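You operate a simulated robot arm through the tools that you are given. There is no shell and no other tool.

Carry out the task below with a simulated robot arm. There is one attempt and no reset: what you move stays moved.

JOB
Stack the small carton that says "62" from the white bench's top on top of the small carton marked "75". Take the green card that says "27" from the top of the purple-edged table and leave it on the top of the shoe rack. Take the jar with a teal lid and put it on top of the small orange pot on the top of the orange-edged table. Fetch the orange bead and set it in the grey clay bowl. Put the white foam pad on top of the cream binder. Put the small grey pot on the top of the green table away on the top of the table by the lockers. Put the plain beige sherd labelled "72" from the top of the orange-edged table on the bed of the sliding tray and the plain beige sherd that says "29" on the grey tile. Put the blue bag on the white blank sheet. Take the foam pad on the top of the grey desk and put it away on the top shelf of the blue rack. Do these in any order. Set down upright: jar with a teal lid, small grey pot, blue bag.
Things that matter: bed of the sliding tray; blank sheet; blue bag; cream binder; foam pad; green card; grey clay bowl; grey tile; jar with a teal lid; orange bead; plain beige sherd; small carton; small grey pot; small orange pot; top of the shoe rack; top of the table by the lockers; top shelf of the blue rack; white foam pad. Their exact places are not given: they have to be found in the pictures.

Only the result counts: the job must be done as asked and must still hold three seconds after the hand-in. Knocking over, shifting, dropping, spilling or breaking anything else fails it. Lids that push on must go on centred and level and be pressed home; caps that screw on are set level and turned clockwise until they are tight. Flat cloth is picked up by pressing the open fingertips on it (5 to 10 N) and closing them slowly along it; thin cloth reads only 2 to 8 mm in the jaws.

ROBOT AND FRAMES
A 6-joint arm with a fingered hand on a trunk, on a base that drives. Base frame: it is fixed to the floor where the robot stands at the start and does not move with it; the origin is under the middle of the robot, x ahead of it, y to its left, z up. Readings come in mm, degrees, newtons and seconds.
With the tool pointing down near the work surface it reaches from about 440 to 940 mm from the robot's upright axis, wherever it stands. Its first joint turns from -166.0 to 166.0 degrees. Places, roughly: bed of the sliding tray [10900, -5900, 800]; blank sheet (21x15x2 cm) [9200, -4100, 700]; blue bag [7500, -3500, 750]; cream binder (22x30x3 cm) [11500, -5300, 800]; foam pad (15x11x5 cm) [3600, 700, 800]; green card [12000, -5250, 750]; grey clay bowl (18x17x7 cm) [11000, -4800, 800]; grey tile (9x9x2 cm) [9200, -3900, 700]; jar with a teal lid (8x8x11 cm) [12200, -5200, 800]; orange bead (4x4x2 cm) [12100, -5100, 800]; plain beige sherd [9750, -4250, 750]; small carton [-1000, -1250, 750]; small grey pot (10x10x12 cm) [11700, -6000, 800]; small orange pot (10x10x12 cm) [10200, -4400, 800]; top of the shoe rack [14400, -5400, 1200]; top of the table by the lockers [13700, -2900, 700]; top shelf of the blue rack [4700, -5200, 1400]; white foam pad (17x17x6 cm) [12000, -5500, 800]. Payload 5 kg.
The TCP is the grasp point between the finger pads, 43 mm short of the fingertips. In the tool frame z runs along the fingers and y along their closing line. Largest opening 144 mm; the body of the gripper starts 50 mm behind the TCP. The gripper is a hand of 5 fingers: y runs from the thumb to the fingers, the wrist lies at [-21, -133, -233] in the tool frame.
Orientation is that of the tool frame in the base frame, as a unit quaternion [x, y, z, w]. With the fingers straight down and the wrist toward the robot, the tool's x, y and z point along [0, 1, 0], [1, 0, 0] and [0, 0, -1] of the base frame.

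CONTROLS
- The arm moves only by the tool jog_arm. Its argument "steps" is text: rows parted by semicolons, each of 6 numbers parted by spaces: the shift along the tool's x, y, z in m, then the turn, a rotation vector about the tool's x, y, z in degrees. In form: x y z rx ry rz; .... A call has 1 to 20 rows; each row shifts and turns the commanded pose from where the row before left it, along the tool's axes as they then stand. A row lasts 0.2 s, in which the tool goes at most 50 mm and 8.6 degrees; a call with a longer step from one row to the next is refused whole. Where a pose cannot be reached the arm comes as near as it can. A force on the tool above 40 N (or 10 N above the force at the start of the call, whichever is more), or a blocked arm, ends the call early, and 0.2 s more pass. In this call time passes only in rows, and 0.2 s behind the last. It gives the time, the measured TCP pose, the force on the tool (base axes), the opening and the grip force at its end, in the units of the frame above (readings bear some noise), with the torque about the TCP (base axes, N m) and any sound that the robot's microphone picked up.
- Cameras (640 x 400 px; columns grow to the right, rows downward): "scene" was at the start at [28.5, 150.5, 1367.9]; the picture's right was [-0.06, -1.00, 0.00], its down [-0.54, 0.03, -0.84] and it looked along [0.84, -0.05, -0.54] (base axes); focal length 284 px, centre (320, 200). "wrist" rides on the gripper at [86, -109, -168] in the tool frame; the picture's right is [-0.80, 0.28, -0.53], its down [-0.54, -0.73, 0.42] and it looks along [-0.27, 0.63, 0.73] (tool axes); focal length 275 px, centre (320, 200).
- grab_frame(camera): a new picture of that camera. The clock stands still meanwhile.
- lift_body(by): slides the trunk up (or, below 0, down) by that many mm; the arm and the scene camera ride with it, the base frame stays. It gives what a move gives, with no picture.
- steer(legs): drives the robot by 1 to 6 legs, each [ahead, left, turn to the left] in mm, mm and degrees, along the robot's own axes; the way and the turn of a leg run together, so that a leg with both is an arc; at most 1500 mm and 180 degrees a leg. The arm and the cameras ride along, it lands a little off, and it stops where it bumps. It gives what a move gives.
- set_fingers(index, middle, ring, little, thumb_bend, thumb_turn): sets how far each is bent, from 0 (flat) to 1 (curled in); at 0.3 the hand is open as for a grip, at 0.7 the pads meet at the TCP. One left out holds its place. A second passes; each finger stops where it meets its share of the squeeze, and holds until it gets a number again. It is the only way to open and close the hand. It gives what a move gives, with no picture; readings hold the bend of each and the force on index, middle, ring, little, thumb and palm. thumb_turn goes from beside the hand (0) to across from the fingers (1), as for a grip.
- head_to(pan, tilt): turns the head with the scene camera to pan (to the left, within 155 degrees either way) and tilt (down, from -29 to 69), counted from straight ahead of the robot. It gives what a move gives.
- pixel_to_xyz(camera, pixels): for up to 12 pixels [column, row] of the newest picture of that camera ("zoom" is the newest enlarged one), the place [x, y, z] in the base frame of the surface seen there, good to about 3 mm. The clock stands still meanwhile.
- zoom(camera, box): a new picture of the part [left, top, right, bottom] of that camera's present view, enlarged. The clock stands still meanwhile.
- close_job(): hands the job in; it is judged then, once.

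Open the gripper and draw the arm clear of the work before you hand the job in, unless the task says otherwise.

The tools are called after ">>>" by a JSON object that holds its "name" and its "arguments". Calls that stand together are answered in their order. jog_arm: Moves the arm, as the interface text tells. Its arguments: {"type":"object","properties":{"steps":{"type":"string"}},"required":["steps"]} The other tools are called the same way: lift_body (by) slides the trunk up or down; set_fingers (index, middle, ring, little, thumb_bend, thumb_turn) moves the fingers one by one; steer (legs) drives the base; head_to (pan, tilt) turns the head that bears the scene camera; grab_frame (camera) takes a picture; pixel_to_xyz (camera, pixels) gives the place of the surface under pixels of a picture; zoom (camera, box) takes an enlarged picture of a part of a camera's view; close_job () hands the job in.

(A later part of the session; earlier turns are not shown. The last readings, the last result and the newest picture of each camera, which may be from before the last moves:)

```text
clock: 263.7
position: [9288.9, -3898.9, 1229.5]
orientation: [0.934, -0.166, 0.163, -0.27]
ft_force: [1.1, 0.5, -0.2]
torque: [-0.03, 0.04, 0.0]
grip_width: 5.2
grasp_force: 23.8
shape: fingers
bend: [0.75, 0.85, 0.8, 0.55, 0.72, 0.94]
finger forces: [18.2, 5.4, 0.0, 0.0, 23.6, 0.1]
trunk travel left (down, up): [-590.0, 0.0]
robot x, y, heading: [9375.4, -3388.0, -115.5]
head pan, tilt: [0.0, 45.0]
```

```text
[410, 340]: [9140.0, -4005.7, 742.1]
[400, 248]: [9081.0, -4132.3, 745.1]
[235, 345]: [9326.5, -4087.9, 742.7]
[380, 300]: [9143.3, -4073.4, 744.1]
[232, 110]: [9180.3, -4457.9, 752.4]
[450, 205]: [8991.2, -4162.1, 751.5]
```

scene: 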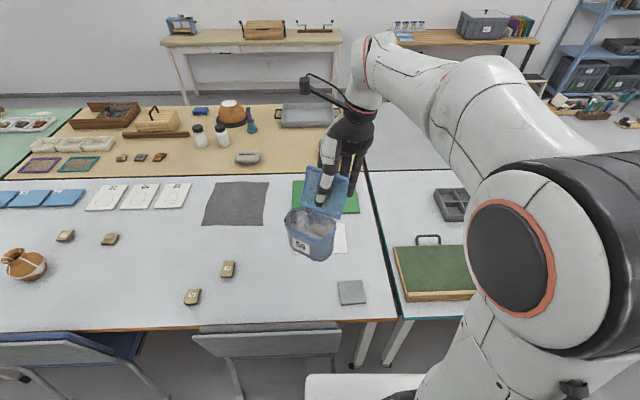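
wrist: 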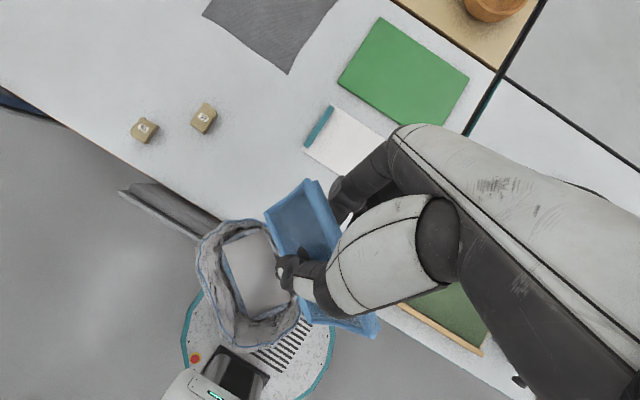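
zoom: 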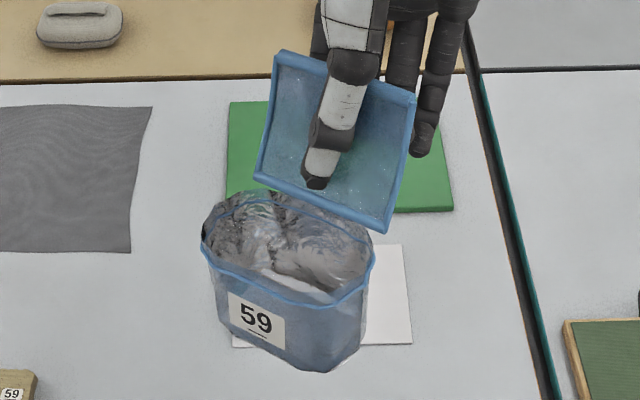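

The rim is nearly level; a 5° trim remains. I apply it, carry the bag over the sheet's white area (centre about (9148,-4154) for the TCP) and descend to about 60 mm above.

>>> {"name": "jog_arm", "arguments": {"steps": "0 0 0 -5.5 0 -1.4;-0.0042 0.0358 -0.0211 0 0 0;-0.0042 0.0358 -0.0211 0 0 0;-0.0042 0.0358 -0.0211 0 0 0;-0.0042 0.0358 -0.0211 0 0 0;-0.0042 0.0358 -0.0211 0 0 0;-0.0042 0.0358 -0.0211 0 0 0;-0.0042 0.0358 -0.0211 0 0 0;-0.0088 0.0184 0.0329 0 0 0;-0.0088 0.0184 0.0329 0 0 0;-0.0088 0.0184 0.0329 0 0 0;-0.0088 0.0184 0.0329 0 0 0;-0.0088 0.0184 0.0329 0 0 0;-0.0088 0.0184 0.0329 0 0 0;-0.0088 0.0184 0.0329 0 0 0"}}

>>> {"name": "grab_frame", "arguments": {"camera": "scene"}}

>>> {"name": "zoom", "arguments": {"camera": "scene", "box": [260, 150, 380, 270]}}

>>> {"name": "grab_frame", "arguments": {"camera": "wrist"}}

```text
clock: 266.9
position: [9158.7, -4135.1, 949.6]
orientation: [0.948, -0.162, 0.157, -0.222]
ft_force: [-0.3, 0.3, -0.9]
torque: [0.0, 0.05, 0.03]
grip_width: 5.1
grasp_force: 23.8
shape: fingers
bend: [0.75, 0.85, 0.8, 0.55, 0.72, 0.94]
finger forces: [18.3, 5.3, 0.1, 0.0, 23.2, 0.1]
out of reach, approached as far as the arm can: row 8
trunk travel left (down, up): [-590.0, 0.0]
robot x, y, heading: [9375.7, -3389.7, -115.7]
head pan, tilt: [0.0, 45.0]
```

```text
taken
```

scene: 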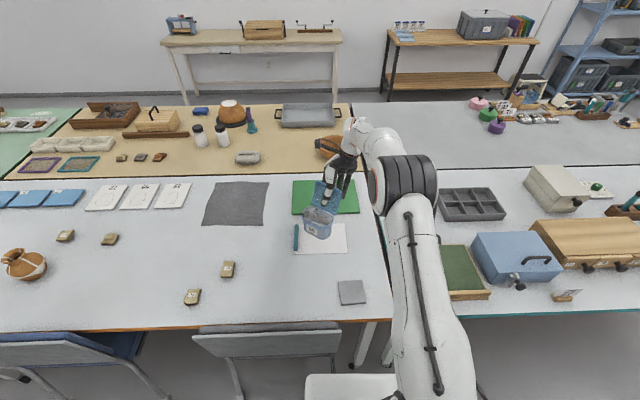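

```text
3.33 times, centred on (320, 210) of scene
```

zoom: 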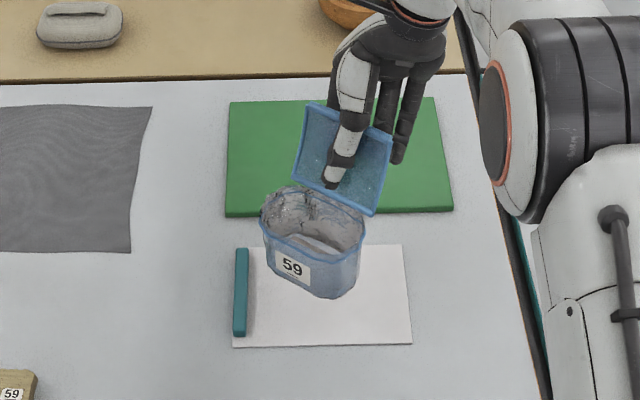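

```text
taken
```

wrist: 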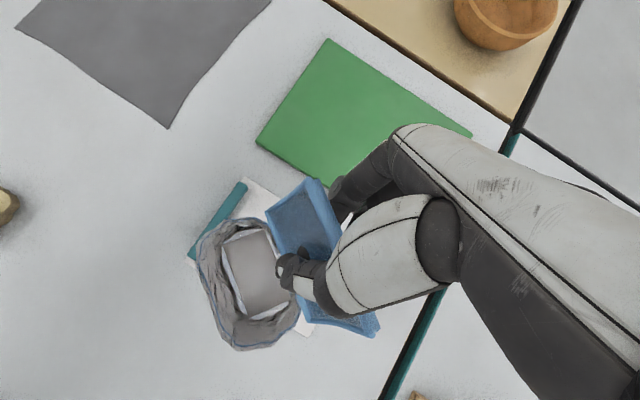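

Nearly there. I measure the bag's present attitude and place over the sheet.

>>> {"name": "pixel_to_xyz", "arguments": {"camera": "zoom", "pixels": [[308, 112], [388, 138], [296, 172], [370, 210], [267, 232], [352, 262], [310, 258], [272, 268], [325, 295], [350, 288], [360, 230], [268, 210]]}}

>>> {"name": "pixel_to_xyz", "arguments": {"camera": "zoom", "pixels": [[408, 340], [400, 250], [240, 340], [243, 250], [380, 300], [260, 320]]}}

```text
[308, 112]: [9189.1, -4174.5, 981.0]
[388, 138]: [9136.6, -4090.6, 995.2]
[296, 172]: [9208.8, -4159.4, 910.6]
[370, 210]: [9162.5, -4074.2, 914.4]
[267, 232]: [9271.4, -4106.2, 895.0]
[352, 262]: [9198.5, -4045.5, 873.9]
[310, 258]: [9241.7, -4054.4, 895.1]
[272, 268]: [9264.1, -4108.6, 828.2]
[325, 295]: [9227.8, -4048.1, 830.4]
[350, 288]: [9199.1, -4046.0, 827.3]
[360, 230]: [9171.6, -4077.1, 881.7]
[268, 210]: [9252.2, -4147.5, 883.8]
```

```text
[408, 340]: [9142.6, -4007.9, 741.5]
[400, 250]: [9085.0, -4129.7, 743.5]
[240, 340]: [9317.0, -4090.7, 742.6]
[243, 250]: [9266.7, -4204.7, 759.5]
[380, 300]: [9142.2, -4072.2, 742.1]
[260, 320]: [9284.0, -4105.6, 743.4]
```

The bag is upright within a few degrees. I shift 17 mm and lower 70 mm, then creep down.

>>> {"name": "jog_arm", "arguments": {"steps": "-0.0092 0.0149 0.0166 0 0 0;-0.0092 0.0149 0.0166 0 0 0;-0.0093 0.0149 0.0167 0 0 0"}}

>>> {"name": "zoom", "arguments": {"camera": "scene", "box": [260, 150, 380, 270]}}

>>> {"name": "pixel_to_xyz", "arguments": {"camera": "zoom", "pixels": [[275, 300], [325, 325], [350, 315], [310, 290], [265, 270]]}}

```text
clock: 267.7
position: [9141.8, -4143.6, 881.8]
orientation: [0.948, -0.162, 0.157, -0.224]
ft_force: [-0.8, -0.8, -1.1]
torque: [0.01, 0.06, 0.03]
grip_width: 4.9
grasp_force: 23.6
shape: fingers
bend: [0.75, 0.85, 0.8, 0.55, 0.72, 0.94]
finger forces: [18.3, 5.1, 0.1, 0.0, 23.1, 0.0]
trunk travel left (down, up): [-590.0, 0.0]
robot x, y, heading: [9373.6, -3392.6, -115.4]
head pan, tilt: [0.0, 45.0]
```

```text
3.33 times, centred on (320, 210) of scene
```

zoom: 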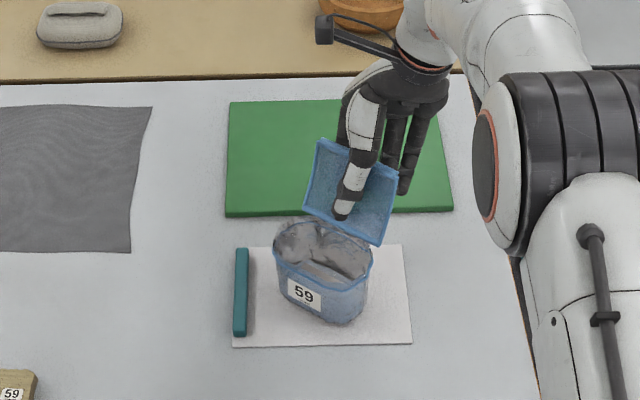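

```text
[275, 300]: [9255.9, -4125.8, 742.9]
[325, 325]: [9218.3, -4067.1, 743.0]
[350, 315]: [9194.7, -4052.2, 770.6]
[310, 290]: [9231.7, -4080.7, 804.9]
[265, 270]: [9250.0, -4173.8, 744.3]
```

About 17 mm remain; I creep down.

>>> {"name": "jog_arm", "arguments": {"steps": "-0.0014 0.0028 0.0051 0 0 0;-0.0011 0.0024 0.0042 0 0 0"}}

>>> {"name": "jog_arm", "arguments": {"steps": "-0.0005 0.0009 0.0017 0 0 0;-0.0005 0.0009 0.0017 0 0 0"}}

>>> {"name": "jog_arm", "arguments": {"steps": "-0.0005 0.0009 0.0017 0 0 0"}}

```text
clock: 268.3
position: [9139.4, -4145.8, 871.9]
orientation: [0.949, -0.164, 0.157, -0.221]
ft_force: [-2.3, 2.0, 12.3]
torque: [0.17, -0.35, 0.13]
grip_width: 5.2
grasp_force: 23.3
shape: fingers
bend: [0.76, 0.85, 0.8, 0.55, 0.72, 0.94]
finger forces: [15.3, 6.6, 0.1, 0.1, 25.3, 0.1]
trunk travel left (down, up): [-590.0, 0.0]
robot x, y, heading: [9372.6, -3386.9, -115.8]
head pan, tilt: [0.0, 45.0]
```

```text
clock: 268.9
position: [9140.6, -4145.3, 868.3]
orientation: [0.949, -0.162, 0.158, -0.221]
ft_force: [-3.5, 0.2, 25.4]
torque: [0.48, -0.73, 0.14]
grip_width: 5.0
grasp_force: 23.3
shape: fingers
bend: [0.76, 0.85, 0.8, 0.55, 0.72, 0.94]
finger forces: [14.6, 4.6, 0.1, 0.0, 27.6, 0.1]
trunk travel left (down, up): [-590.0, 0.0]
robot x, y, heading: [9378.7, -3392.7, -115.3]
head pan, tilt: [0.0, 45.0]
```

```text
clock: 269.3
position: [9140.6, -4144.0, 862.6]
orientation: [0.948, -0.163, 0.158, -0.223]
ft_force: [-1.6, 1.3, 18.5]
torque: [0.22, -0.51, 0.18]
grip_width: 4.8
grasp_force: 25.0
shape: fingers
bend: [0.76, 0.85, 0.8, 0.55, 0.73, 0.93]
finger forces: [17.2, 4.5, 0.1, 0.0, 27.7, 0.0]
trunk travel left (down, up): [-590.0, 0.0]
robot x, y, heading: [9374.3, -3392.3, -115.4]
head pan, tilt: [0.0, 45.0]
```

It has contact (18 N). I look at the bag before releasing.

>>> {"name": "zoom", "arguments": {"camera": "scene", "box": [260, 150, 380, 270]}}

>>> {"name": "grab_frame", "arguments": {"camera": "wrist"}}

>>> {"name": "pixel_to_xyz", "arguments": {"camera": "zoom", "pixels": [[320, 145], [396, 170], [307, 205], [378, 240], [278, 262], [365, 285], [315, 285], [285, 300], [345, 325], [330, 322]]}}

```text
3.33 times, centred on (320, 210) of scene
```

zoom: 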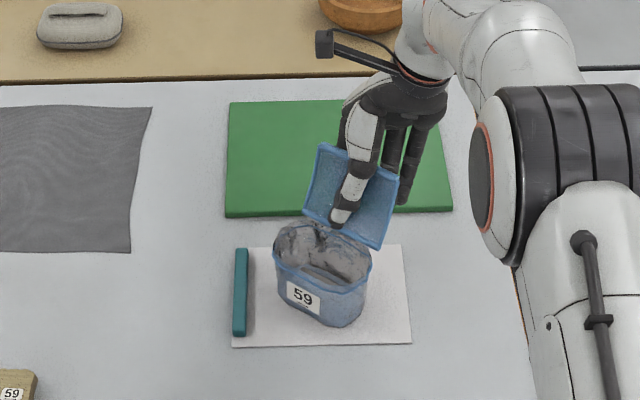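

```text
taken
```

wrist: 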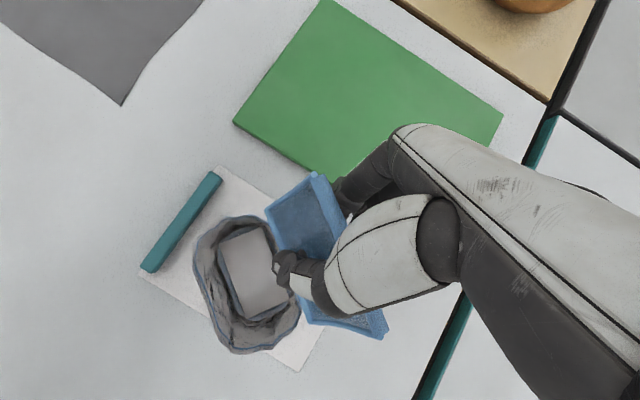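

```text
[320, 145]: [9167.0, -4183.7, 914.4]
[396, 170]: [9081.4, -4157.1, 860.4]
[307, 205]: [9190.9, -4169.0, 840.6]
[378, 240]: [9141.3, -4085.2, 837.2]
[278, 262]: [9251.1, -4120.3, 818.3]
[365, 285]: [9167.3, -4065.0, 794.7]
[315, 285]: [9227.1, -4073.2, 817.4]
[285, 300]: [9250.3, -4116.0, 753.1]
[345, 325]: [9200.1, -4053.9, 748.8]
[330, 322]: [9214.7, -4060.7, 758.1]
```

The front edge bears and the back is about 9 mm up, so it will settle flat. I ease off 1.5 mm and open slowly.

>>> {"name": "jog_arm", "arguments": {"steps": "0.0003 -0.0007 -0.0013 0 0 0"}}

>>> {"name": "set_fingers", "arguments": {"index": 0.7, "middle": 0.7, "ring": 0.65, "little": 0.5, "thumb_bend": 0.69}}

>>> {"name": "set_fingers", "arguments": {"index": 0.6, "middle": 0.6, "ring": 0.6, "little": 0.5, "thumb_bend": 0.6}}

>>> {"name": "zoom", "arguments": {"camera": "scene", "box": [260, 150, 380, 270]}}

>>> {"name": "grab_frame", "arguments": {"camera": "wrist"}}

```text
clock: 269.7
position: [9141.1, -4145.6, 863.3]
orientation: [0.948, -0.162, 0.158, -0.224]
ft_force: [-2.3, 2.5, 9.6]
torque: [0.05, -0.3, 0.14]
grip_width: 4.7
grasp_force: 24.7
shape: fingers
bend: [0.76, 0.85, 0.8, 0.55, 0.73, 0.93]
finger forces: [19.3, 3.7, 0.1, 0.0, 25.9, 0.1]
trunk travel left (down, up): [-590.0, 0.0]
robot x, y, heading: [9376.7, -3394.1, -115.8]
head pan, tilt: [0.0, 45.0]
```

```text
clock: 270.7
position: [9140.5, -4145.9, 864.6]
orientation: [0.948, -0.163, 0.158, -0.223]
ft_force: [-0.2, -0.6, -0.2]
torque: [-0.02, 0.04, -0.03]
grip_width: 10.7
grasp_force: 0.3
shape: fingers
bend: [0.7, 0.7, 0.65, 0.5, 0.69, 0.97]
finger forces: [0.2, 0.0, 0.1, 0.0, 0.4, 0.0]
trunk travel left (down, up): [-590.0, 0.0]
robot x, y, heading: [9378.3, -3390.5, -115.4]
head pan, tilt: [0.0, 45.0]
```

```text
clock: 271.7
position: [9141.2, -4146.4, 864.5]
orientation: [0.948, -0.163, 0.157, -0.223]
ft_force: [-0.8, 0.5, -0.1]
torque: [0.01, 0.04, -0.02]
grip_width: 42.2
grasp_force: 0.2
shape: fingers
bend: [0.6, 0.6, 0.6, 0.5, 0.6, 0.97]
finger forces: [0.1, 0.0, 0.1, 0.1, 0.1, 0.0]
trunk travel left (down, up): [-590.0, 0.0]
robot x, y, heading: [9375.9, -3391.8, -115.5]
head pan, tilt: [0.0, 45.0]
```

```text
3.33 times, centred on (320, 210) of scene
```

zoom: 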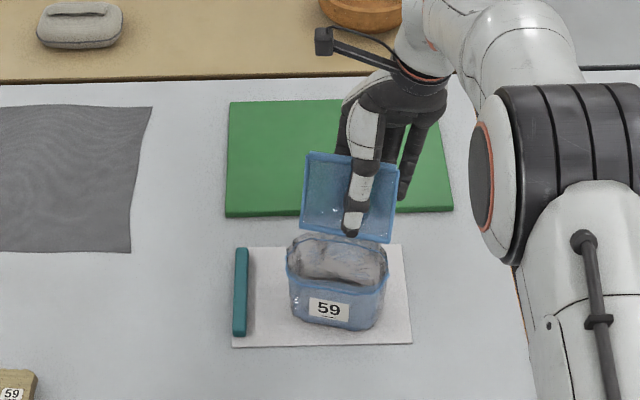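

```text
taken
```

wrist: 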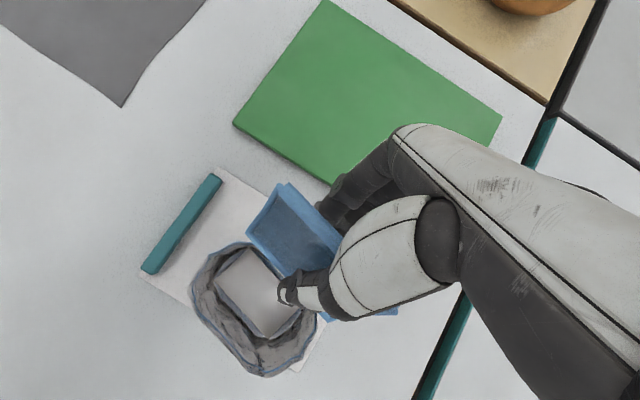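

The bag stands upright on the sheet. I withdraw along the flap, opening a little more as I rise.

>>> {"name": "jog_arm", "arguments": {"steps": "0.0044 -0.0037 -0.0202 0 0 0"}}

>>> {"name": "set_fingers", "arguments": {"index": 0.5, "middle": 0.5, "ring": 0.5, "little": 0.5, "thumb_bend": 0.5}}

>>> {"name": "jog_arm", "arguments": {"steps": "0.0066 -0.0056 -0.0303 0 0 0;0.0066 -0.0056 -0.0303 0 0 0;0.0066 -0.0056 -0.0303 0 0 0;0.008 -0.016 -0.03 0 0 0;0.008 -0.016 -0.03 0 0 0;0.008 -0.016 -0.03 0 0 0;0.008 -0.016 -0.03 0 0 0"}}

>>> {"name": "grab_frame", "arguments": {"camera": "scene"}}

>>> {"name": "zoom", "arguments": {"camera": "scene", "box": [260, 150, 380, 270]}}

```text
clock: 272.1
position: [9138.2, -4151.8, 885.4]
orientation: [0.948, -0.163, 0.158, -0.223]
ft_force: [0.3, -0.2, -1.3]
torque: [-0.01, 0.0, 0.03]
grip_width: 42.4
grasp_force: 0.1
shape: fingers
bend: [0.6, 0.6, 0.6, 0.5, 0.6, 0.97]
finger forces: [0.0, 0.0, 0.1, 0.0, 0.1, 0.1]
trunk travel left (down, up): [-590.0, 0.0]
robot x, y, heading: [9378.5, -3388.2, -115.7]
head pan, tilt: [0.0, 45.0]
```

```text
clock: 273.1
position: [9139.1, -4151.3, 885.7]
orientation: [0.948, -0.163, 0.157, -0.222]
ft_force: [-0.5, 0.0, 0.1]
torque: [0.01, -0.03, -0.01]
grip_width: 77.7
grasp_force: 0.0
shape: fingers
bend: [0.5, 0.5, 0.5, 0.5, 0.5, 0.97]
finger forces: [0.1, 0.0, 0.1, 0.0, 0.1, 0.1]
trunk travel left (down, up): [-590.0, 0.0]
robot x, y, heading: [9379.1, -3392.3, -115.4]
head pan, tilt: [0.0, 45.0]
```

```text
clock: 274.7
position: [9141.7, -4166.3, 1108.2]
orientation: [0.948, -0.162, 0.157, -0.225]
ft_force: [0.5, -0.8, 0.4]
torque: [0.04, 0.01, 0.03]
grip_width: 78.4
grasp_force: 0.1
shape: fingers
bend: [0.5, 0.5, 0.5, 0.5, 0.5, 0.97]
finger forces: [0.0, 0.0, 0.0, 0.0, 0.0, 0.0]
out of reach, approached as far as the arm can: row 6, 7
trunk travel left (down, up): [-590.0, 0.0]
robot x, y, heading: [9378.5, -3388.0, -115.5]
head pan, tilt: [0.0, 45.0]
```

```text
taken
```

scene: 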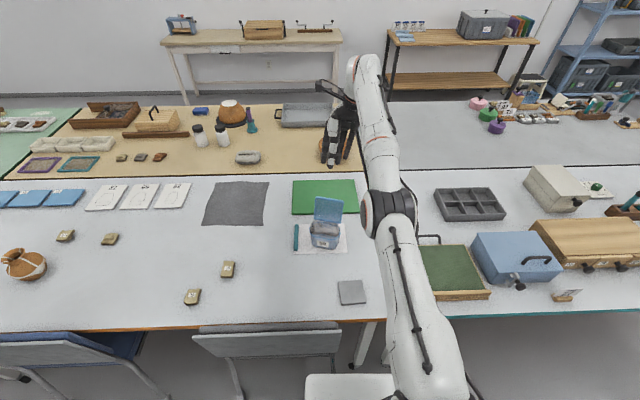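

```text
3.33 times, centred on (320, 210) of scene
```

zoom: 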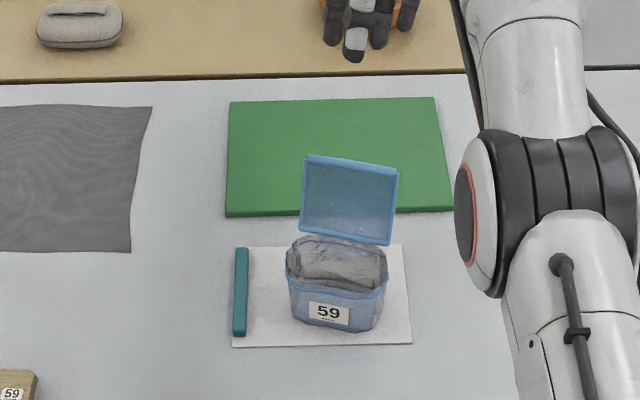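

The bag is done. Next the sherds: I zoom to read their labels.

>>> {"name": "zoom", "arguments": {"camera": "scene", "box": [170, 250, 250, 315]}}

>>> {"name": "pixel_to_xyz", "arguments": {"camera": "zoom", "pixels": [[455, 145], [180, 360], [435, 130], [490, 180], [160, 330], [215, 385]]}}

>>> {"name": "zoom", "arguments": {"camera": "scene", "box": [40, 210, 140, 270]}}

>>> {"name": "pixel_to_xyz", "arguments": {"camera": "zoom", "pixels": [[165, 175], [440, 190], [130, 160], [200, 180]]}}

```text
6.15 times, centred on (210, 282) of scene
```

zoom: 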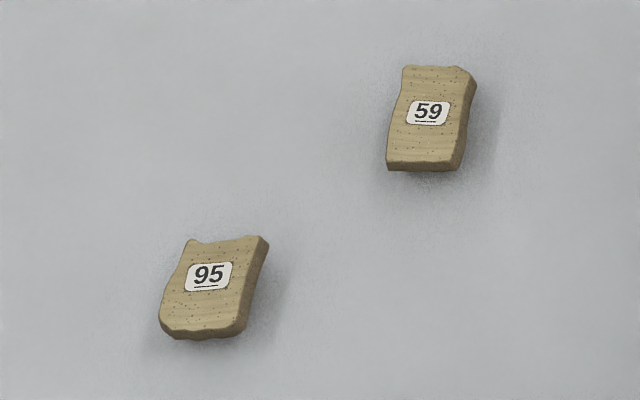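

```text
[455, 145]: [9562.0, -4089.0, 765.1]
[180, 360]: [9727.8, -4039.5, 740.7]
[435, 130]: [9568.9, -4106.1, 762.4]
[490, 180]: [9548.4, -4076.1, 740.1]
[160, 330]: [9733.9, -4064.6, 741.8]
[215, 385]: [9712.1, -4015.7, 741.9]
```

```text
6.40 times, centred on (90, 240) of scene
```

zoom: 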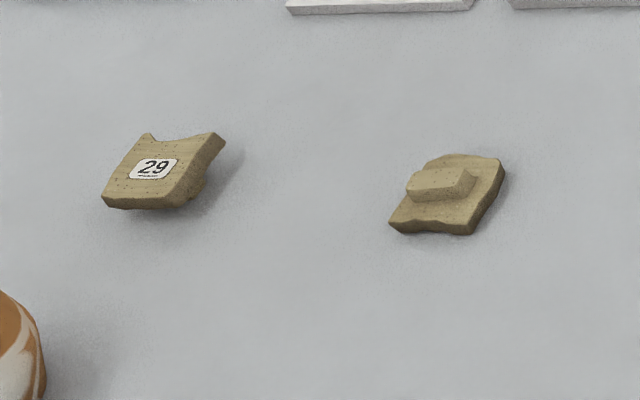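

```text
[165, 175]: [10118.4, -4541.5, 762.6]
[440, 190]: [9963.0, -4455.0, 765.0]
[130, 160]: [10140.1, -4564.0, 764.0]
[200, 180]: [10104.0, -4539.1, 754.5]
```

Labels read "59", "95", "29"; the fourth lies face down and is the likely "72" (I'll verify). I straighten the hand to point down and tuck it back.

>>> {"name": "jog_arm", "arguments": {"steps": "0 0 0 -7.3 -3.17 1.03;0 0 0 -7.3 -3.17 1.03;0 0 0 -7.3 -3.17 1.03;0 0 0 -7.3 -3.17 1.03;0 -0.045 0 0 0 0;0 -0.045 0 0 0 0;0 -0.045 0 0 0 0;0 -0.045 0 0 0 0;0 -0.045 0 0 0 0;0 -0.045 0 0 0 0"}}

>>> {"name": "steer", "arguments": {"legs": [[-30, 0, 1.9], [0, 1000, 0]]}}

>>> {"name": "grab_frame", "arguments": {"camera": "scene"}}

>>> {"name": "grab_frame", "arguments": {"camera": "wrist"}}

```text
clock: 276.9
position: [9131.2, -4271.8, 1209.2]
orientation: [0.979, -0.204, -0.002, -0.001]
ft_force: [0.0, -0.2, -0.4]
torque: [0.0, -0.02, 0.0]
grip_width: 78.5
grasp_force: 0.1
shape: fingers
bend: [0.5, 0.5, 0.5, 0.5, 0.5, 0.97]
finger forces: [0.1, 0.0, 0.1, 0.1, 0.1, 0.0]
out of reach, approached as far as the arm can: row 1, 2, 3, 4, 5, 6, 7, 8, 9, 10
trunk travel left (down, up): [-590.0, 0.0]
robot x, y, heading: [9373.7, -3389.9, -115.4]
head pan, tilt: [0.0, 45.0]
```

```text
clock: 282.5
position: [10114.4, -4647.6, 1208.4]
orientation: [0.984, -0.178, -0.002, 0.0]
ft_force: [0.3, -0.4, 0.4]
torque: [0.01, -0.02, 0.0]
grip_width: 78.6
grasp_force: 0.0
shape: fingers
bend: [0.5, 0.5, 0.5, 0.5, 0.5, 0.97]
finger forces: [0.0, 0.0, 0.1, 0.0, 0.1, 0.0]
trunk travel left (down, up): [-590.0, 0.0]
robot x, y, heading: [10313.0, -3754.5, -112.4]
head pan, tilt: [0.0, 45.0]
```

```text
taken
```

scene: 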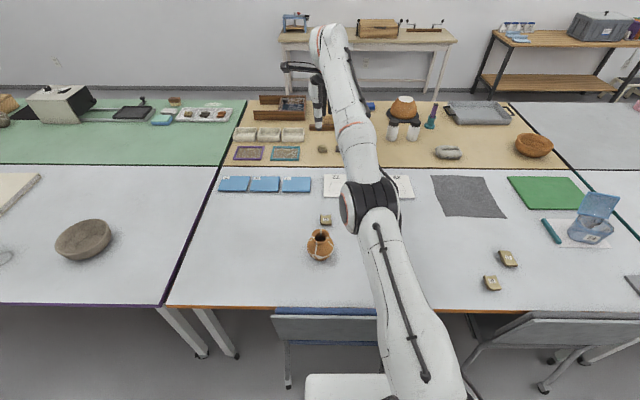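

```text
taken
```

wrist: 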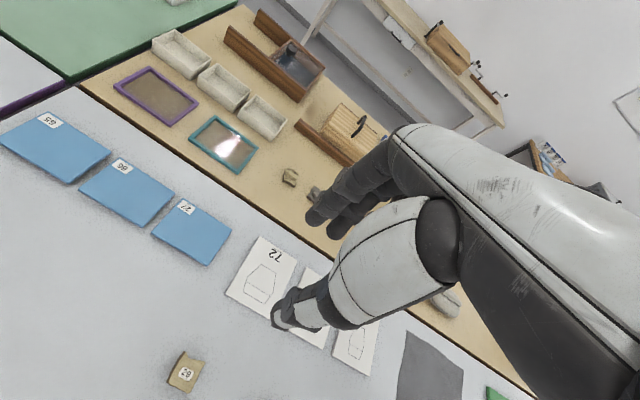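

The arm reports out-of-reach and stayed stretched out. I try a plain retract from here in small steps and watch.

>>> {"name": "jog_arm", "arguments": {"steps": "0 -0.02 0 0 0 0;0 -0.02 0 0 0 0"}}

```text
clock: 283.1
position: [10123.3, -4642.6, 1222.6]
orientation: [0.984, -0.179, -0.002, -0.002]
ft_force: [-0.3, 0.1, 0.9]
torque: [0.0, -0.04, 0.01]
grip_width: 78.6
grasp_force: 0.0
shape: fingers
bend: [0.5, 0.5, 0.5, 0.5, 0.5, 0.97]
finger forces: [0.1, 0.0, 0.0, 0.0, 0.0, 0.0]
out of reach, approached as far as the arm can: row 1, 2
trunk travel left (down, up): [-590.0, 0.0]
robot x, y, heading: [10311.9, -3752.3, -112.1]
head pan, tilt: [0.0, 45.0]
```

I test moving downward to find which direction frees the arm.

>>> {"name": "jog_arm", "arguments": {"steps": "0 0 0.04 0 0 0;0 0 0.04 0 0 0;0 0 0.04 0 0 0"}}

```text
clock: 283.9
position: [10116.7, -4676.6, 1111.1]
orientation: [0.984, -0.178, -0.002, -0.001]
ft_force: [0.2, -0.7, 0.9]
torque: [0.02, 0.0, 0.06]
grip_width: 78.2
grasp_force: 0.0
shape: fingers
bend: [0.5, 0.5, 0.5, 0.5, 0.5, 0.97]
finger forces: [0.1, 0.0, 0.0, 0.1, 0.1, 0.1]
out of reach, approached as far as the arm can: row 1, 2, 3
trunk travel left (down, up): [-590.0, 0.0]
robot x, y, heading: [10308.6, -3753.8, -112.5]
head pan, tilt: [0.0, 45.0]
```

The commanded pose evidently lies outside reach; I keep commanding retraction until the arm follows.

>>> {"name": "jog_arm", "arguments": {"steps": "0 -0.045 0 0 0 0;0 -0.045 0 0 0 0;0 -0.045 0 0 0 0;0 -0.045 0 0 0 0;0 -0.045 0 0 0 0"}}

```text
clock: 285.1
position: [10155.8, -4670.4, 1162.0]
orientation: [0.984, -0.179, -0.002, -0.002]
ft_force: [0.0, -0.9, -0.7]
torque: [0.02, -0.07, 0.03]
grip_width: 78.1
grasp_force: 0.0
shape: fingers
bend: [0.5, 0.5, 0.5, 0.5, 0.5, 0.97]
finger forces: [0.1, 0.0, 0.1, 0.0, 0.0, 0.0]
out of reach, approached as far as the arm can: row 1, 2, 3, 4, 5
trunk travel left (down, up): [-590.0, 0.0]
robot x, y, heading: [10310.0, -3755.9, -112.5]
head pan, tilt: [0.0, 45.0]
```

The arm seems caught in a poor configuration. I try tilting the hand back to the earlier working tilt to see if it frees.

>>> {"name": "jog_arm", "arguments": {"steps": "0 0 0 6 0 0;0 0 0 6 0 0;0 0 0 6 0 0"}}

>>> {"name": "grab_frame", "arguments": {"camera": "scene"}}

```text
clock: 285.9
position: [10175.2, -4597.5, 1136.0]
orientation: [0.972, -0.177, 0.027, -0.154]
ft_force: [-0.1, -1.3, -0.4]
torque: [0.05, -0.03, 0.01]
grip_width: 78.6
grasp_force: 0.0
shape: fingers
bend: [0.5, 0.5, 0.5, 0.5, 0.5, 0.97]
finger forces: [0.1, 0.0, 0.0, 0.0, 0.1, 0.0]
out of reach, approached as far as the arm can: row 1, 2, 3
trunk travel left (down, up): [-590.0, 0.0]
robot x, y, heading: [10310.9, -3756.0, -112.5]
head pan, tilt: [0.0, 45.0]
```

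```text
taken
```

scene: 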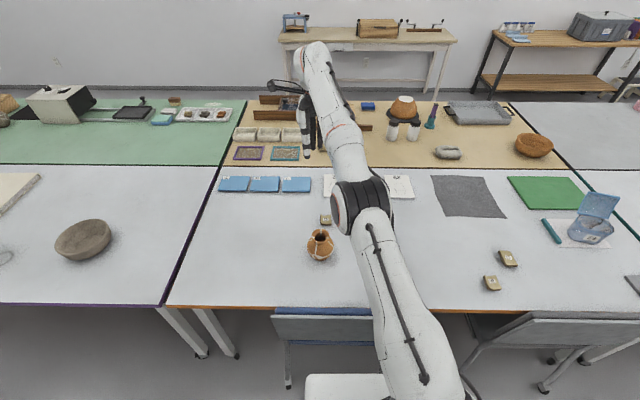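

The arm is at its fully stretched singularity: it follows only tangentially. I command down-and-inward together so the elbow has to bend.

>>> {"name": "jog_arm", "arguments": {"steps": "0 -0.035 0.033 0 0 0;0 -0.035 0.033 0 0 0;0 -0.035 0.033 0 0 0"}}

```text
clock: 286.7
position: [10199.9, -4601.8, 1115.1]
orientation: [0.972, -0.176, 0.026, -0.156]
ft_force: [0.3, -0.6, 0.5]
torque: [-0.03, 0.01, -0.02]
grip_width: 78.2
grasp_force: 0.0
shape: fingers
bend: [0.5, 0.5, 0.5, 0.5, 0.5, 0.97]
finger forces: [0.1, 0.0, 0.1, 0.0, 0.1, 0.0]
out of reach, approached as far as the arm can: row 1, 2, 3
trunk travel left (down, up): [-590.0, 0.0]
robot x, y, heading: [10308.6, -3753.6, -112.1]
head pan, tilt: [0.0, 45.0]
```

Only tangential motion again. I try up-and-inward instead, for the other elbow sense.

>>> {"name": "jog_arm", "arguments": {"steps": "0 -0.02 -0.042 0 0 0;0 -0.02 -0.042 0 0 0;0 -0.02 -0.042 0 0 0;0 -0.02 -0.042 0 0 0"}}

```text
clock: 287.7
position: [10228.2, -4549.2, 1268.7]
orientation: [0.972, -0.176, 0.027, -0.154]
ft_force: [-0.5, -2.0, -0.6]
torque: [0.06, -0.04, 0.06]
grip_width: 78.7
grasp_force: 0.1
shape: fingers
bend: [0.5, 0.5, 0.5, 0.5, 0.5, 0.98]
finger forces: [0.1, 0.0, 0.0, 0.1, 0.0, 0.0]
out of reach, approached as far as the arm can: row 1, 2, 3, 4
trunk travel left (down, up): [-590.0, 0.0]
robot x, y, heading: [10310.9, -3754.7, -112.3]
head pan, tilt: [0.0, 45.0]
```

I command a stronger up-and-inward chord well inside reach.

>>> {"name": "jog_arm", "arguments": {"steps": "0 -0.04 -0.018 0 0 0;0 -0.04 -0.018 0 0 0;0 -0.04 -0.018 0 0 0;0 -0.04 -0.018 0 0 0;0 -0.04 -0.018 0 0 0;0 -0.04 -0.018 0 0 0"}}

```text
clock: 289.1
position: [10296.1, -4367.4, 1448.6]
orientation: [0.972, -0.177, 0.027, -0.153]
ft_force: [0.1, -0.1, -0.5]
torque: [-0.04, 0.01, -0.02]
grip_width: 78.4
grasp_force: 0.0
shape: fingers
bend: [0.5, 0.5, 0.5, 0.5, 0.5, 0.98]
finger forces: [0.1, 0.0, 0.1, 0.1, 0.1, 0.0]
trunk travel left (down, up): [-590.0, 0.0]
robot x, y, heading: [10313.9, -3750.9, -112.4]
head pan, tilt: [0.0, 45.0]
```

The arm is free again. I straighten the hand to point down.

>>> {"name": "jog_arm", "arguments": {"steps": "0 -0.02 0 -6 0 0;0 -0.02 0 -6 0 0;0 -0.02 0 -6 0 0"}}

>>> {"name": "jog_arm", "arguments": {"steps": "0 0 0.04 0 0 0;0 0 0.04 0 0 0;0 0 0.04 0 0 0;0 0 0.04 0 0 0;0 0 0.04 0 0 0"}}

>>> {"name": "grab_frame", "arguments": {"camera": "scene"}}

>>> {"name": "grab_frame", "arguments": {"camera": "wrist"}}

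```text
clock: 289.9
position: [10318.3, -4312.5, 1459.2]
orientation: [0.984, -0.178, -0.001, 0.001]
ft_force: [0.2, 0.3, 0.2]
torque: [-0.07, -0.05, 0.0]
grip_width: 78.6
grasp_force: 0.0
shape: fingers
bend: [0.5, 0.5, 0.5, 0.5, 0.5, 0.98]
finger forces: [0.0, 0.0, 0.1, 0.2, 0.1, 0.1]
trunk travel left (down, up): [-590.0, 0.0]
robot x, y, heading: [10314.0, -3757.5, -112.3]
head pan, tilt: [0.0, 45.0]
```

```text
clock: 291.1
position: [10320.3, -4310.6, 1257.1]
orientation: [0.984, -0.178, -0.001, 0.001]
ft_force: [-0.1, 0.0, 0.9]
torque: [0.01, 0.04, 0.0]
grip_width: 78.6
grasp_force: 0.1
shape: fingers
bend: [0.5, 0.5, 0.5, 0.5, 0.5, 0.98]
finger forces: [0.0, 0.0, 0.0, 0.0, 0.1, 0.2]
trunk travel left (down, up): [-590.0, 0.0]
robot x, y, heading: [10313.6, -3753.7, -112.6]
head pan, tilt: [0.0, 45.0]
```

```text
taken
```

scene: 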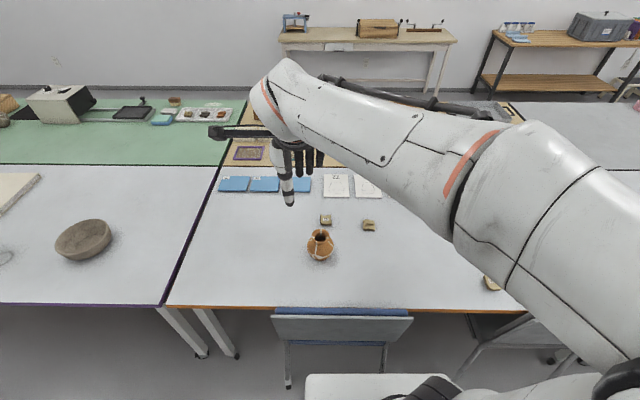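

```text
taken
```

wrist: 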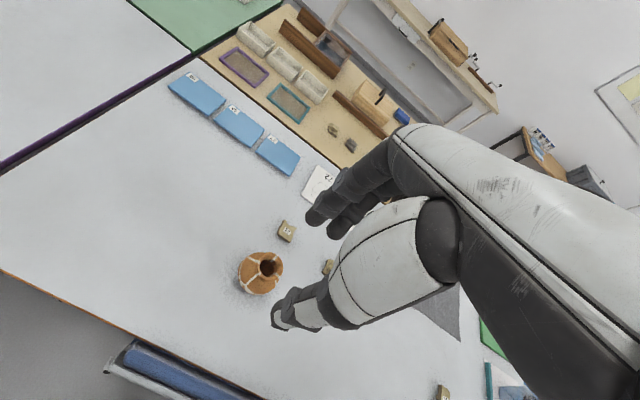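

I zoom on both sherds near the pot for their geometry.

>>> {"name": "zoom", "arguments": {"camera": "scene", "box": [300, 200, 390, 256]}}

>>> {"name": "pixel_to_xyz", "arguments": {"camera": "zoom", "pixels": [[160, 105], [225, 105], [155, 150], [222, 160], [190, 130], [225, 130], [470, 150], [490, 175], [460, 215], [535, 220], [540, 165], [500, 195]]}}

```text
7.11 times, centred on (345, 228) of scene
```

zoom: 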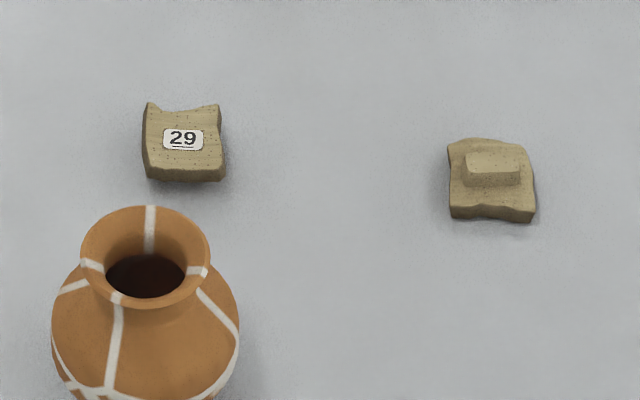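

```text
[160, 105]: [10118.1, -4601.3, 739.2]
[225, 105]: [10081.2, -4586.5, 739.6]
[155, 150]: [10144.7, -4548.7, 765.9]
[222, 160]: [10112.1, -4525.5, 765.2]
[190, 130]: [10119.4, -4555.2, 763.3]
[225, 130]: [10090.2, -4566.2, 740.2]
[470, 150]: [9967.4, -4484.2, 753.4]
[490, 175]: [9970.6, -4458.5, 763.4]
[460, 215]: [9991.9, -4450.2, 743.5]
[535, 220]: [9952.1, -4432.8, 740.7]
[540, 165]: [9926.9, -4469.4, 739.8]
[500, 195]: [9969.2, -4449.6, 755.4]
```

The 29 sherd is about 45 × 45 mm with its plate at z 752–764. I bring the hand above it, preshaped and turned 14° to match its sides.

>>> {"name": "jog_arm", "arguments": {"steps": "-0.0129 0.0363 0 0 0 0;-0.0129 0.0363 0 0 0 0;-0.0129 0.0363 0 0 0 0;-0.0129 0.0363 0 0 0 0;-0.0129 0.0363 0 0 0 0;-0.0129 0.0363 0 0 0 0;-0.0129 0.0363 0 0 0 0;-0.0129 0.0363 0 0 0 0;0 0 0 0 0 7;0 0 0 0 0 7;0 0 0.043 0 0 0;0 0 0.043 0 0 0;0 0 0.043 0 0 0;0 0 0.043 0 0 0;0 0 0.043 0 0 0;0 0 0.043 0 0 0"}}

>>> {"name": "grab_frame", "arguments": {"camera": "scene"}}

>>> {"name": "grab_frame", "arguments": {"camera": "wrist"}}

```text
clock: 294.5
position: [10117.0, -4549.8, 1000.8]
orientation: [0.955, -0.297, -0.001, 0.001]
ft_force: [0.7, -1.4, 0.9]
torque: [0.05, 0.01, 0.03]
grip_width: 78.6
grasp_force: 0.0
shape: fingers
bend: [0.5, 0.5, 0.5, 0.5, 0.5, 0.98]
finger forces: [0.0, 0.0, 0.0, 0.1, 0.0, 0.0]
trunk travel left (down, up): [-590.0, 0.0]
robot x, y, heading: [10310.4, -3755.1, -112.2]
head pan, tilt: [0.0, 45.0]
```

```text
taken
```

scene: 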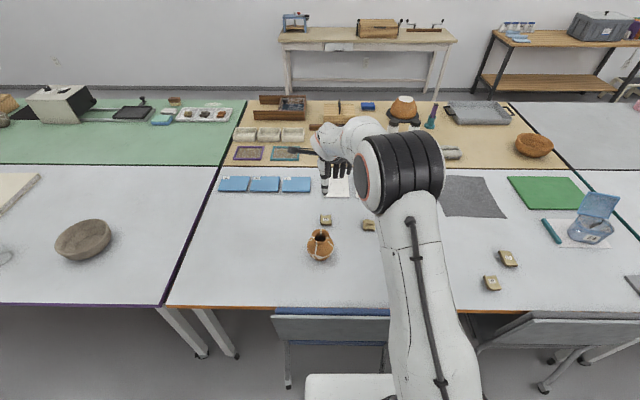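

```text
taken
```

wrist: 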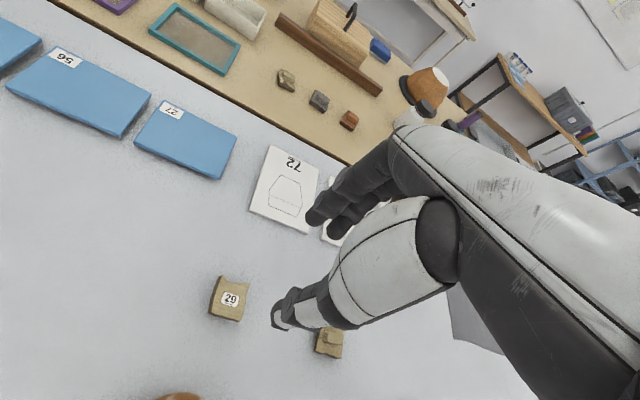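

I refine the sherd's centre from the wrist camera.

>>> {"name": "zoom", "arguments": {"camera": "wrist", "box": [190, 260, 270, 340]}}

>>> {"name": "pixel_to_xyz", "arguments": {"camera": "wrist", "pixels": [[218, 278], [246, 287], [239, 319], [212, 312], [229, 298], [330, 340]]}}

```text
5.00 times, centred on (230, 300) of wrist
```

zoom: 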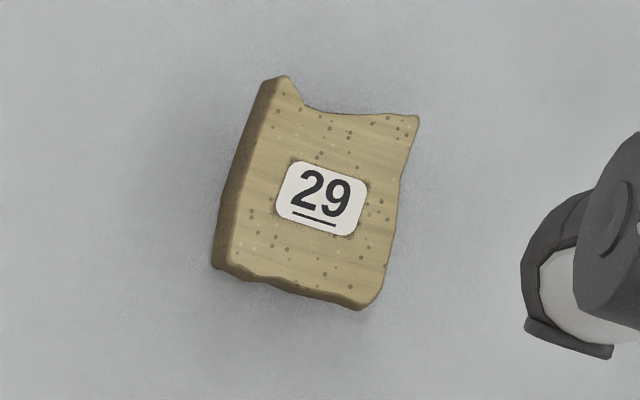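

```text
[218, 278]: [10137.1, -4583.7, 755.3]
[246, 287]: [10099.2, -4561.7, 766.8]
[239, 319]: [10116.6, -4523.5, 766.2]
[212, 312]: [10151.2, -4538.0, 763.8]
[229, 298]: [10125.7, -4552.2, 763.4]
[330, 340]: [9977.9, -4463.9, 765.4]
```

The sherd is aligned with the table; I turn back 11°, centre on (10126,-4552) and descend to z≈800.

>>> {"name": "jog_arm", "arguments": {"steps": "0.004 0 0.02 0 0 -5.5;0.005 -0.002 0.02 0 0 -5.5;0 0 0.04 0 0 0;0 0 0.04 0 0 0;0 0 0.04 0 0 0;0 0 0.03 0 0 0;0 0 0.01 0 0 0"}}

>>> {"name": "grab_frame", "arguments": {"camera": "wrist"}}

>>> {"name": "zoom", "arguments": {"camera": "scene", "box": [280, 140, 400, 270]}}

```text
clock: 296.1
position: [10126.9, -4554.5, 799.2]
orientation: [0.979, -0.204, -0.001, -0.001]
ft_force: [-0.9, 0.4, -0.2]
torque: [0.0, -0.03, -0.01]
grip_width: 78.5
grasp_force: 0.1
shape: fingers
bend: [0.5, 0.5, 0.5, 0.5, 0.5, 0.98]
finger forces: [0.1, 0.0, 0.0, 0.1, 0.0, 0.0]
trunk travel left (down, up): [-590.0, 0.0]
robot x, y, heading: [10311.9, -3755.8, -112.1]
head pan, tilt: [0.0, 45.0]
```

```text
taken
```

wrist: 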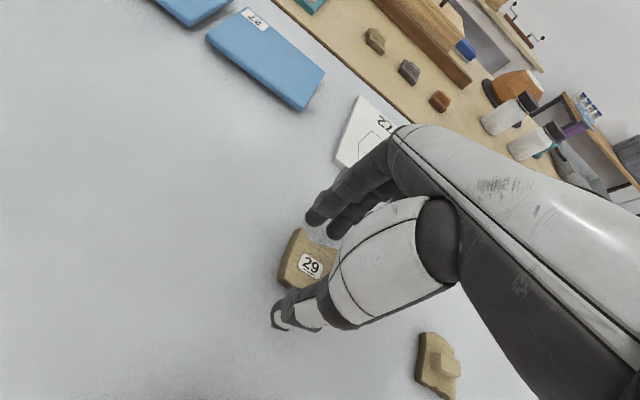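

```text
3.08 times, centred on (340, 205) of scene
```

zoom: 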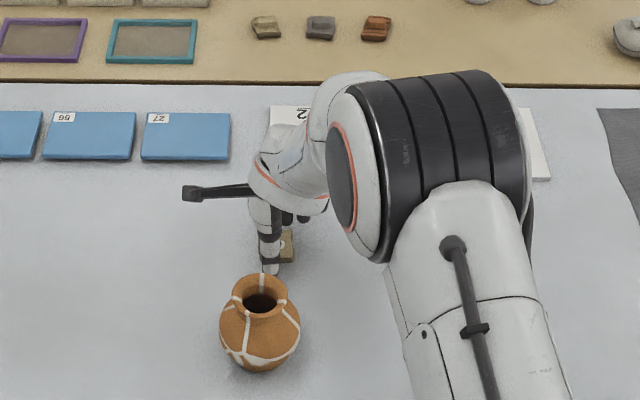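

The sherd lies between thumb and fingers, the pot clear behind the thumb. I lower 9 mm and close.

>>> {"name": "jog_arm", "arguments": {"steps": "0 0 0.005 0 0 0;0 0 0.004 0 0 0"}}

>>> {"name": "set_fingers", "arguments": {"index": 0.58, "middle": 0.58, "ring": 0.58, "little": 0.58, "thumb_bend": 0.58}}

>>> {"name": "set_fingers", "arguments": {"index": 0.64, "middle": 0.64, "ring": 0.62, "little": 0.6, "thumb_bend": 0.64}}

>>> {"name": "grab_frame", "arguments": {"camera": "wrist"}}

```text
clock: 296.7
position: [10126.2, -4553.0, 792.5]
orientation: [0.979, -0.204, 0.0, 0.0]
ft_force: [-0.5, -0.8, 0.2]
torque: [-0.01, -0.01, -0.01]
grip_width: 78.4
grasp_force: 0.0
shape: fingers
bend: [0.5, 0.5, 0.5, 0.5, 0.5, 0.98]
finger forces: [0.0, 0.1, 0.0, 0.1, 0.0, 0.1]
trunk travel left (down, up): [-590.0, 0.0]
robot x, y, heading: [10306.4, -3753.6, -112.3]
head pan, tilt: [0.0, 45.0]
```

```text
clock: 297.7
position: [10125.9, -4551.2, 791.3]
orientation: [0.979, -0.205, -0.001, 0.0]
ft_force: [0.1, -0.6, 0.1]
torque: [0.0, -0.01, -0.01]
grip_width: 54.3
grasp_force: 0.2
shape: fingers
bend: [0.57, 0.57, 0.57, 0.57, 0.57, 0.98]
finger forces: [0.0, 0.3, 0.0, 0.0, 0.3, 0.0]
trunk travel left (down, up): [-590.0, 0.0]
robot x, y, heading: [10309.9, -3756.6, -112.5]
head pan, tilt: [0.0, 45.0]
```

```text
clock: 298.7
position: [10126.0, -4552.3, 793.0]
orientation: [0.979, -0.205, 0.0, 0.0]
ft_force: [0.3, -0.4, 0.7]
torque: [-0.01, 0.03, 0.01]
grip_width: 49.0
grasp_force: 9.7
shape: fingers
bend: [0.6, 0.61, 0.62, 0.6, 0.58, 0.97]
finger forces: [4.7, 5.1, 0.0, 0.0, 9.8, 0.1]
trunk travel left (down, up): [-590.0, 0.0]
robot x, y, heading: [10308.8, -3753.9, -112.4]
head pan, tilt: [0.0, 45.0]
```

```text
taken
```

wrist: 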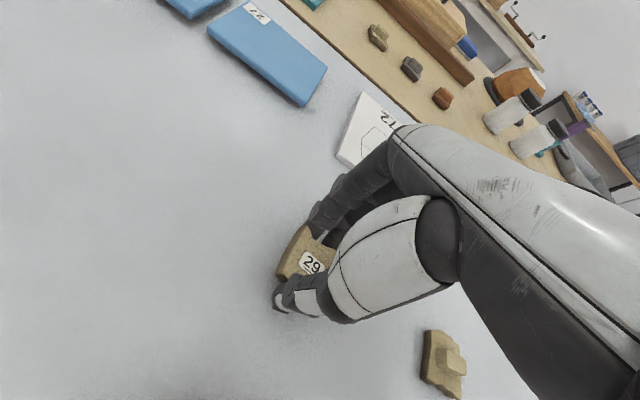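

The sherd is gripped evenly by index, middle and thumb. I firm up and lift.

>>> {"name": "set_fingers", "arguments": {"index": 0.67, "middle": 0.67, "thumb_bend": 0.67}}

>>> {"name": "jog_arm", "arguments": {"steps": "0 0 -0.02 0 0 0;0 0 -0.03 0 0 0;0 0 -0.03 0 0 0"}}

>>> {"name": "grab_frame", "arguments": {"camera": "wrist"}}

```text
clock: 299.7
position: [10126.6, -4552.1, 791.7]
orientation: [0.979, -0.205, -0.001, 0.0]
ft_force: [-0.8, -0.2, -0.3]
torque: [0.03, 0.01, -0.01]
grip_width: 48.1
grasp_force: 15.1
shape: fingers
bend: [0.61, 0.62, 0.62, 0.6, 0.58, 0.96]
finger forces: [7.4, 7.3, 0.0, 0.0, 14.7, 0.0]
trunk travel left (down, up): [-590.0, 0.0]
robot x, y, heading: [10308.5, -3754.1, -112.5]
head pan, tilt: [0.0, 45.0]
```

```text
clock: 300.5
position: [10128.4, -4550.6, 871.6]
orientation: [0.979, -0.205, -0.001, -0.002]
ft_force: [0.6, 1.0, -1.4]
torque: [-0.05, 0.01, -0.03]
grip_width: 48.0
grasp_force: 14.3
shape: fingers
bend: [0.61, 0.62, 0.62, 0.6, 0.58, 0.96]
finger forces: [7.4, 7.0, 0.0, 0.0, 14.6, 0.0]
trunk travel left (down, up): [-590.0, 0.0]
robot x, y, heading: [10310.9, -3758.1, -112.3]
head pan, tilt: [0.0, 45.0]
```

```text
taken
```

wrist: 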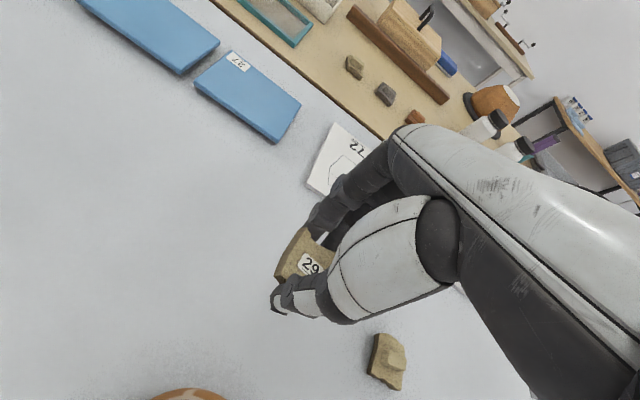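

Held securely. I rise, draw back over the pot at height and strafe right to the grey tile.

>>> {"name": "jog_arm", "arguments": {"steps": "0 0 -0.045 0 0 0;0 0 -0.045 0 0 0;0 0 -0.045 0 0 0;0 0 -0.045 0 0 0;0 -0.045 0 0 0 0;0 -0.045 0 0 0 0;0 -0.045 0 0 0 0;0 -0.045 0 0 0 0;0 -0.045 0 0 0 0;0 -0.045 0 0 0 0"}}

>>> {"name": "steer", "arguments": {"legs": [[0, -1095, 0]]}}

>>> {"name": "grab_frame", "arguments": {"camera": "scene"}}

>>> {"name": "grab_frame", "arguments": {"camera": "wrist"}}

```text
clock: 302.7
position: [10233.9, -4304.9, 1055.7]
orientation: [0.979, -0.205, -0.001, 0.001]
ft_force: [0.1, -1.3, -0.1]
torque: [0.0, 0.03, -0.01]
grip_width: 47.6
grasp_force: 13.4
shape: fingers
bend: [0.61, 0.63, 0.62, 0.6, 0.58, 0.96]
finger forces: [7.1, 7.0, 0.1, 0.1, 14.0, 0.1]
trunk travel left (down, up): [-590.0, 0.0]
robot x, y, heading: [10308.7, -3755.9, -112.6]
head pan, tilt: [0.0, 45.0]
```

```text
clock: 308.2
position: [9241.2, -3900.8, 1054.4]
orientation: [0.98, -0.201, -0.001, 0.0]
ft_force: [-1.1, -0.6, 0.1]
torque: [-0.02, -0.02, 0.0]
grip_width: 47.0
grasp_force: 13.4
shape: fingers
bend: [0.61, 0.63, 0.62, 0.6, 0.58, 0.96]
finger forces: [7.3, 6.7, 0.1, 0.0, 13.5, 0.1]
trunk travel left (down, up): [-590.0, 0.0]
robot x, y, heading: [9318.9, -3350.4, -111.9]
head pan, tilt: [0.0, 45.0]
```

```text
taken
```

scene: 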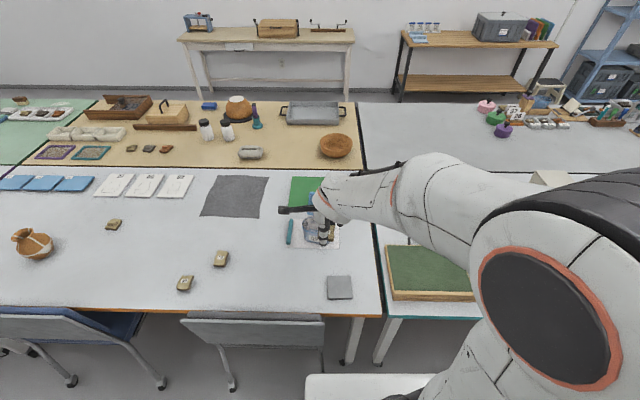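

```text
taken
```

wrist: 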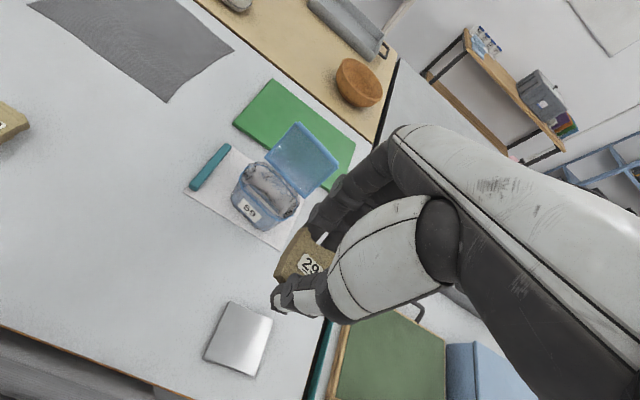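

I measure the tile from the wrist view.

>>> {"name": "pixel_to_xyz", "arguments": {"camera": "wrist", "pixels": [[232, 305], [268, 320], [248, 372], [209, 355], [238, 340], [305, 265]]}}

>>> {"name": "pixel_to_xyz", "arguments": {"camera": "scene", "pixels": [[329, 278], [350, 278], [330, 296], [350, 296], [340, 287]]}}

```text
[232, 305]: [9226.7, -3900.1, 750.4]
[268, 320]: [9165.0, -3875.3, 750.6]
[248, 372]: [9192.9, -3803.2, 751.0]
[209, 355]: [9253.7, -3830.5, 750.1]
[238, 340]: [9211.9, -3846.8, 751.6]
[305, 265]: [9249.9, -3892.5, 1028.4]
```

```text
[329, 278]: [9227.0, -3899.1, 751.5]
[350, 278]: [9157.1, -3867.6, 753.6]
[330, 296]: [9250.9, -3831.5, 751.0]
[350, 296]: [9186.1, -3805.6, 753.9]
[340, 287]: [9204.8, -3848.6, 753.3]
```

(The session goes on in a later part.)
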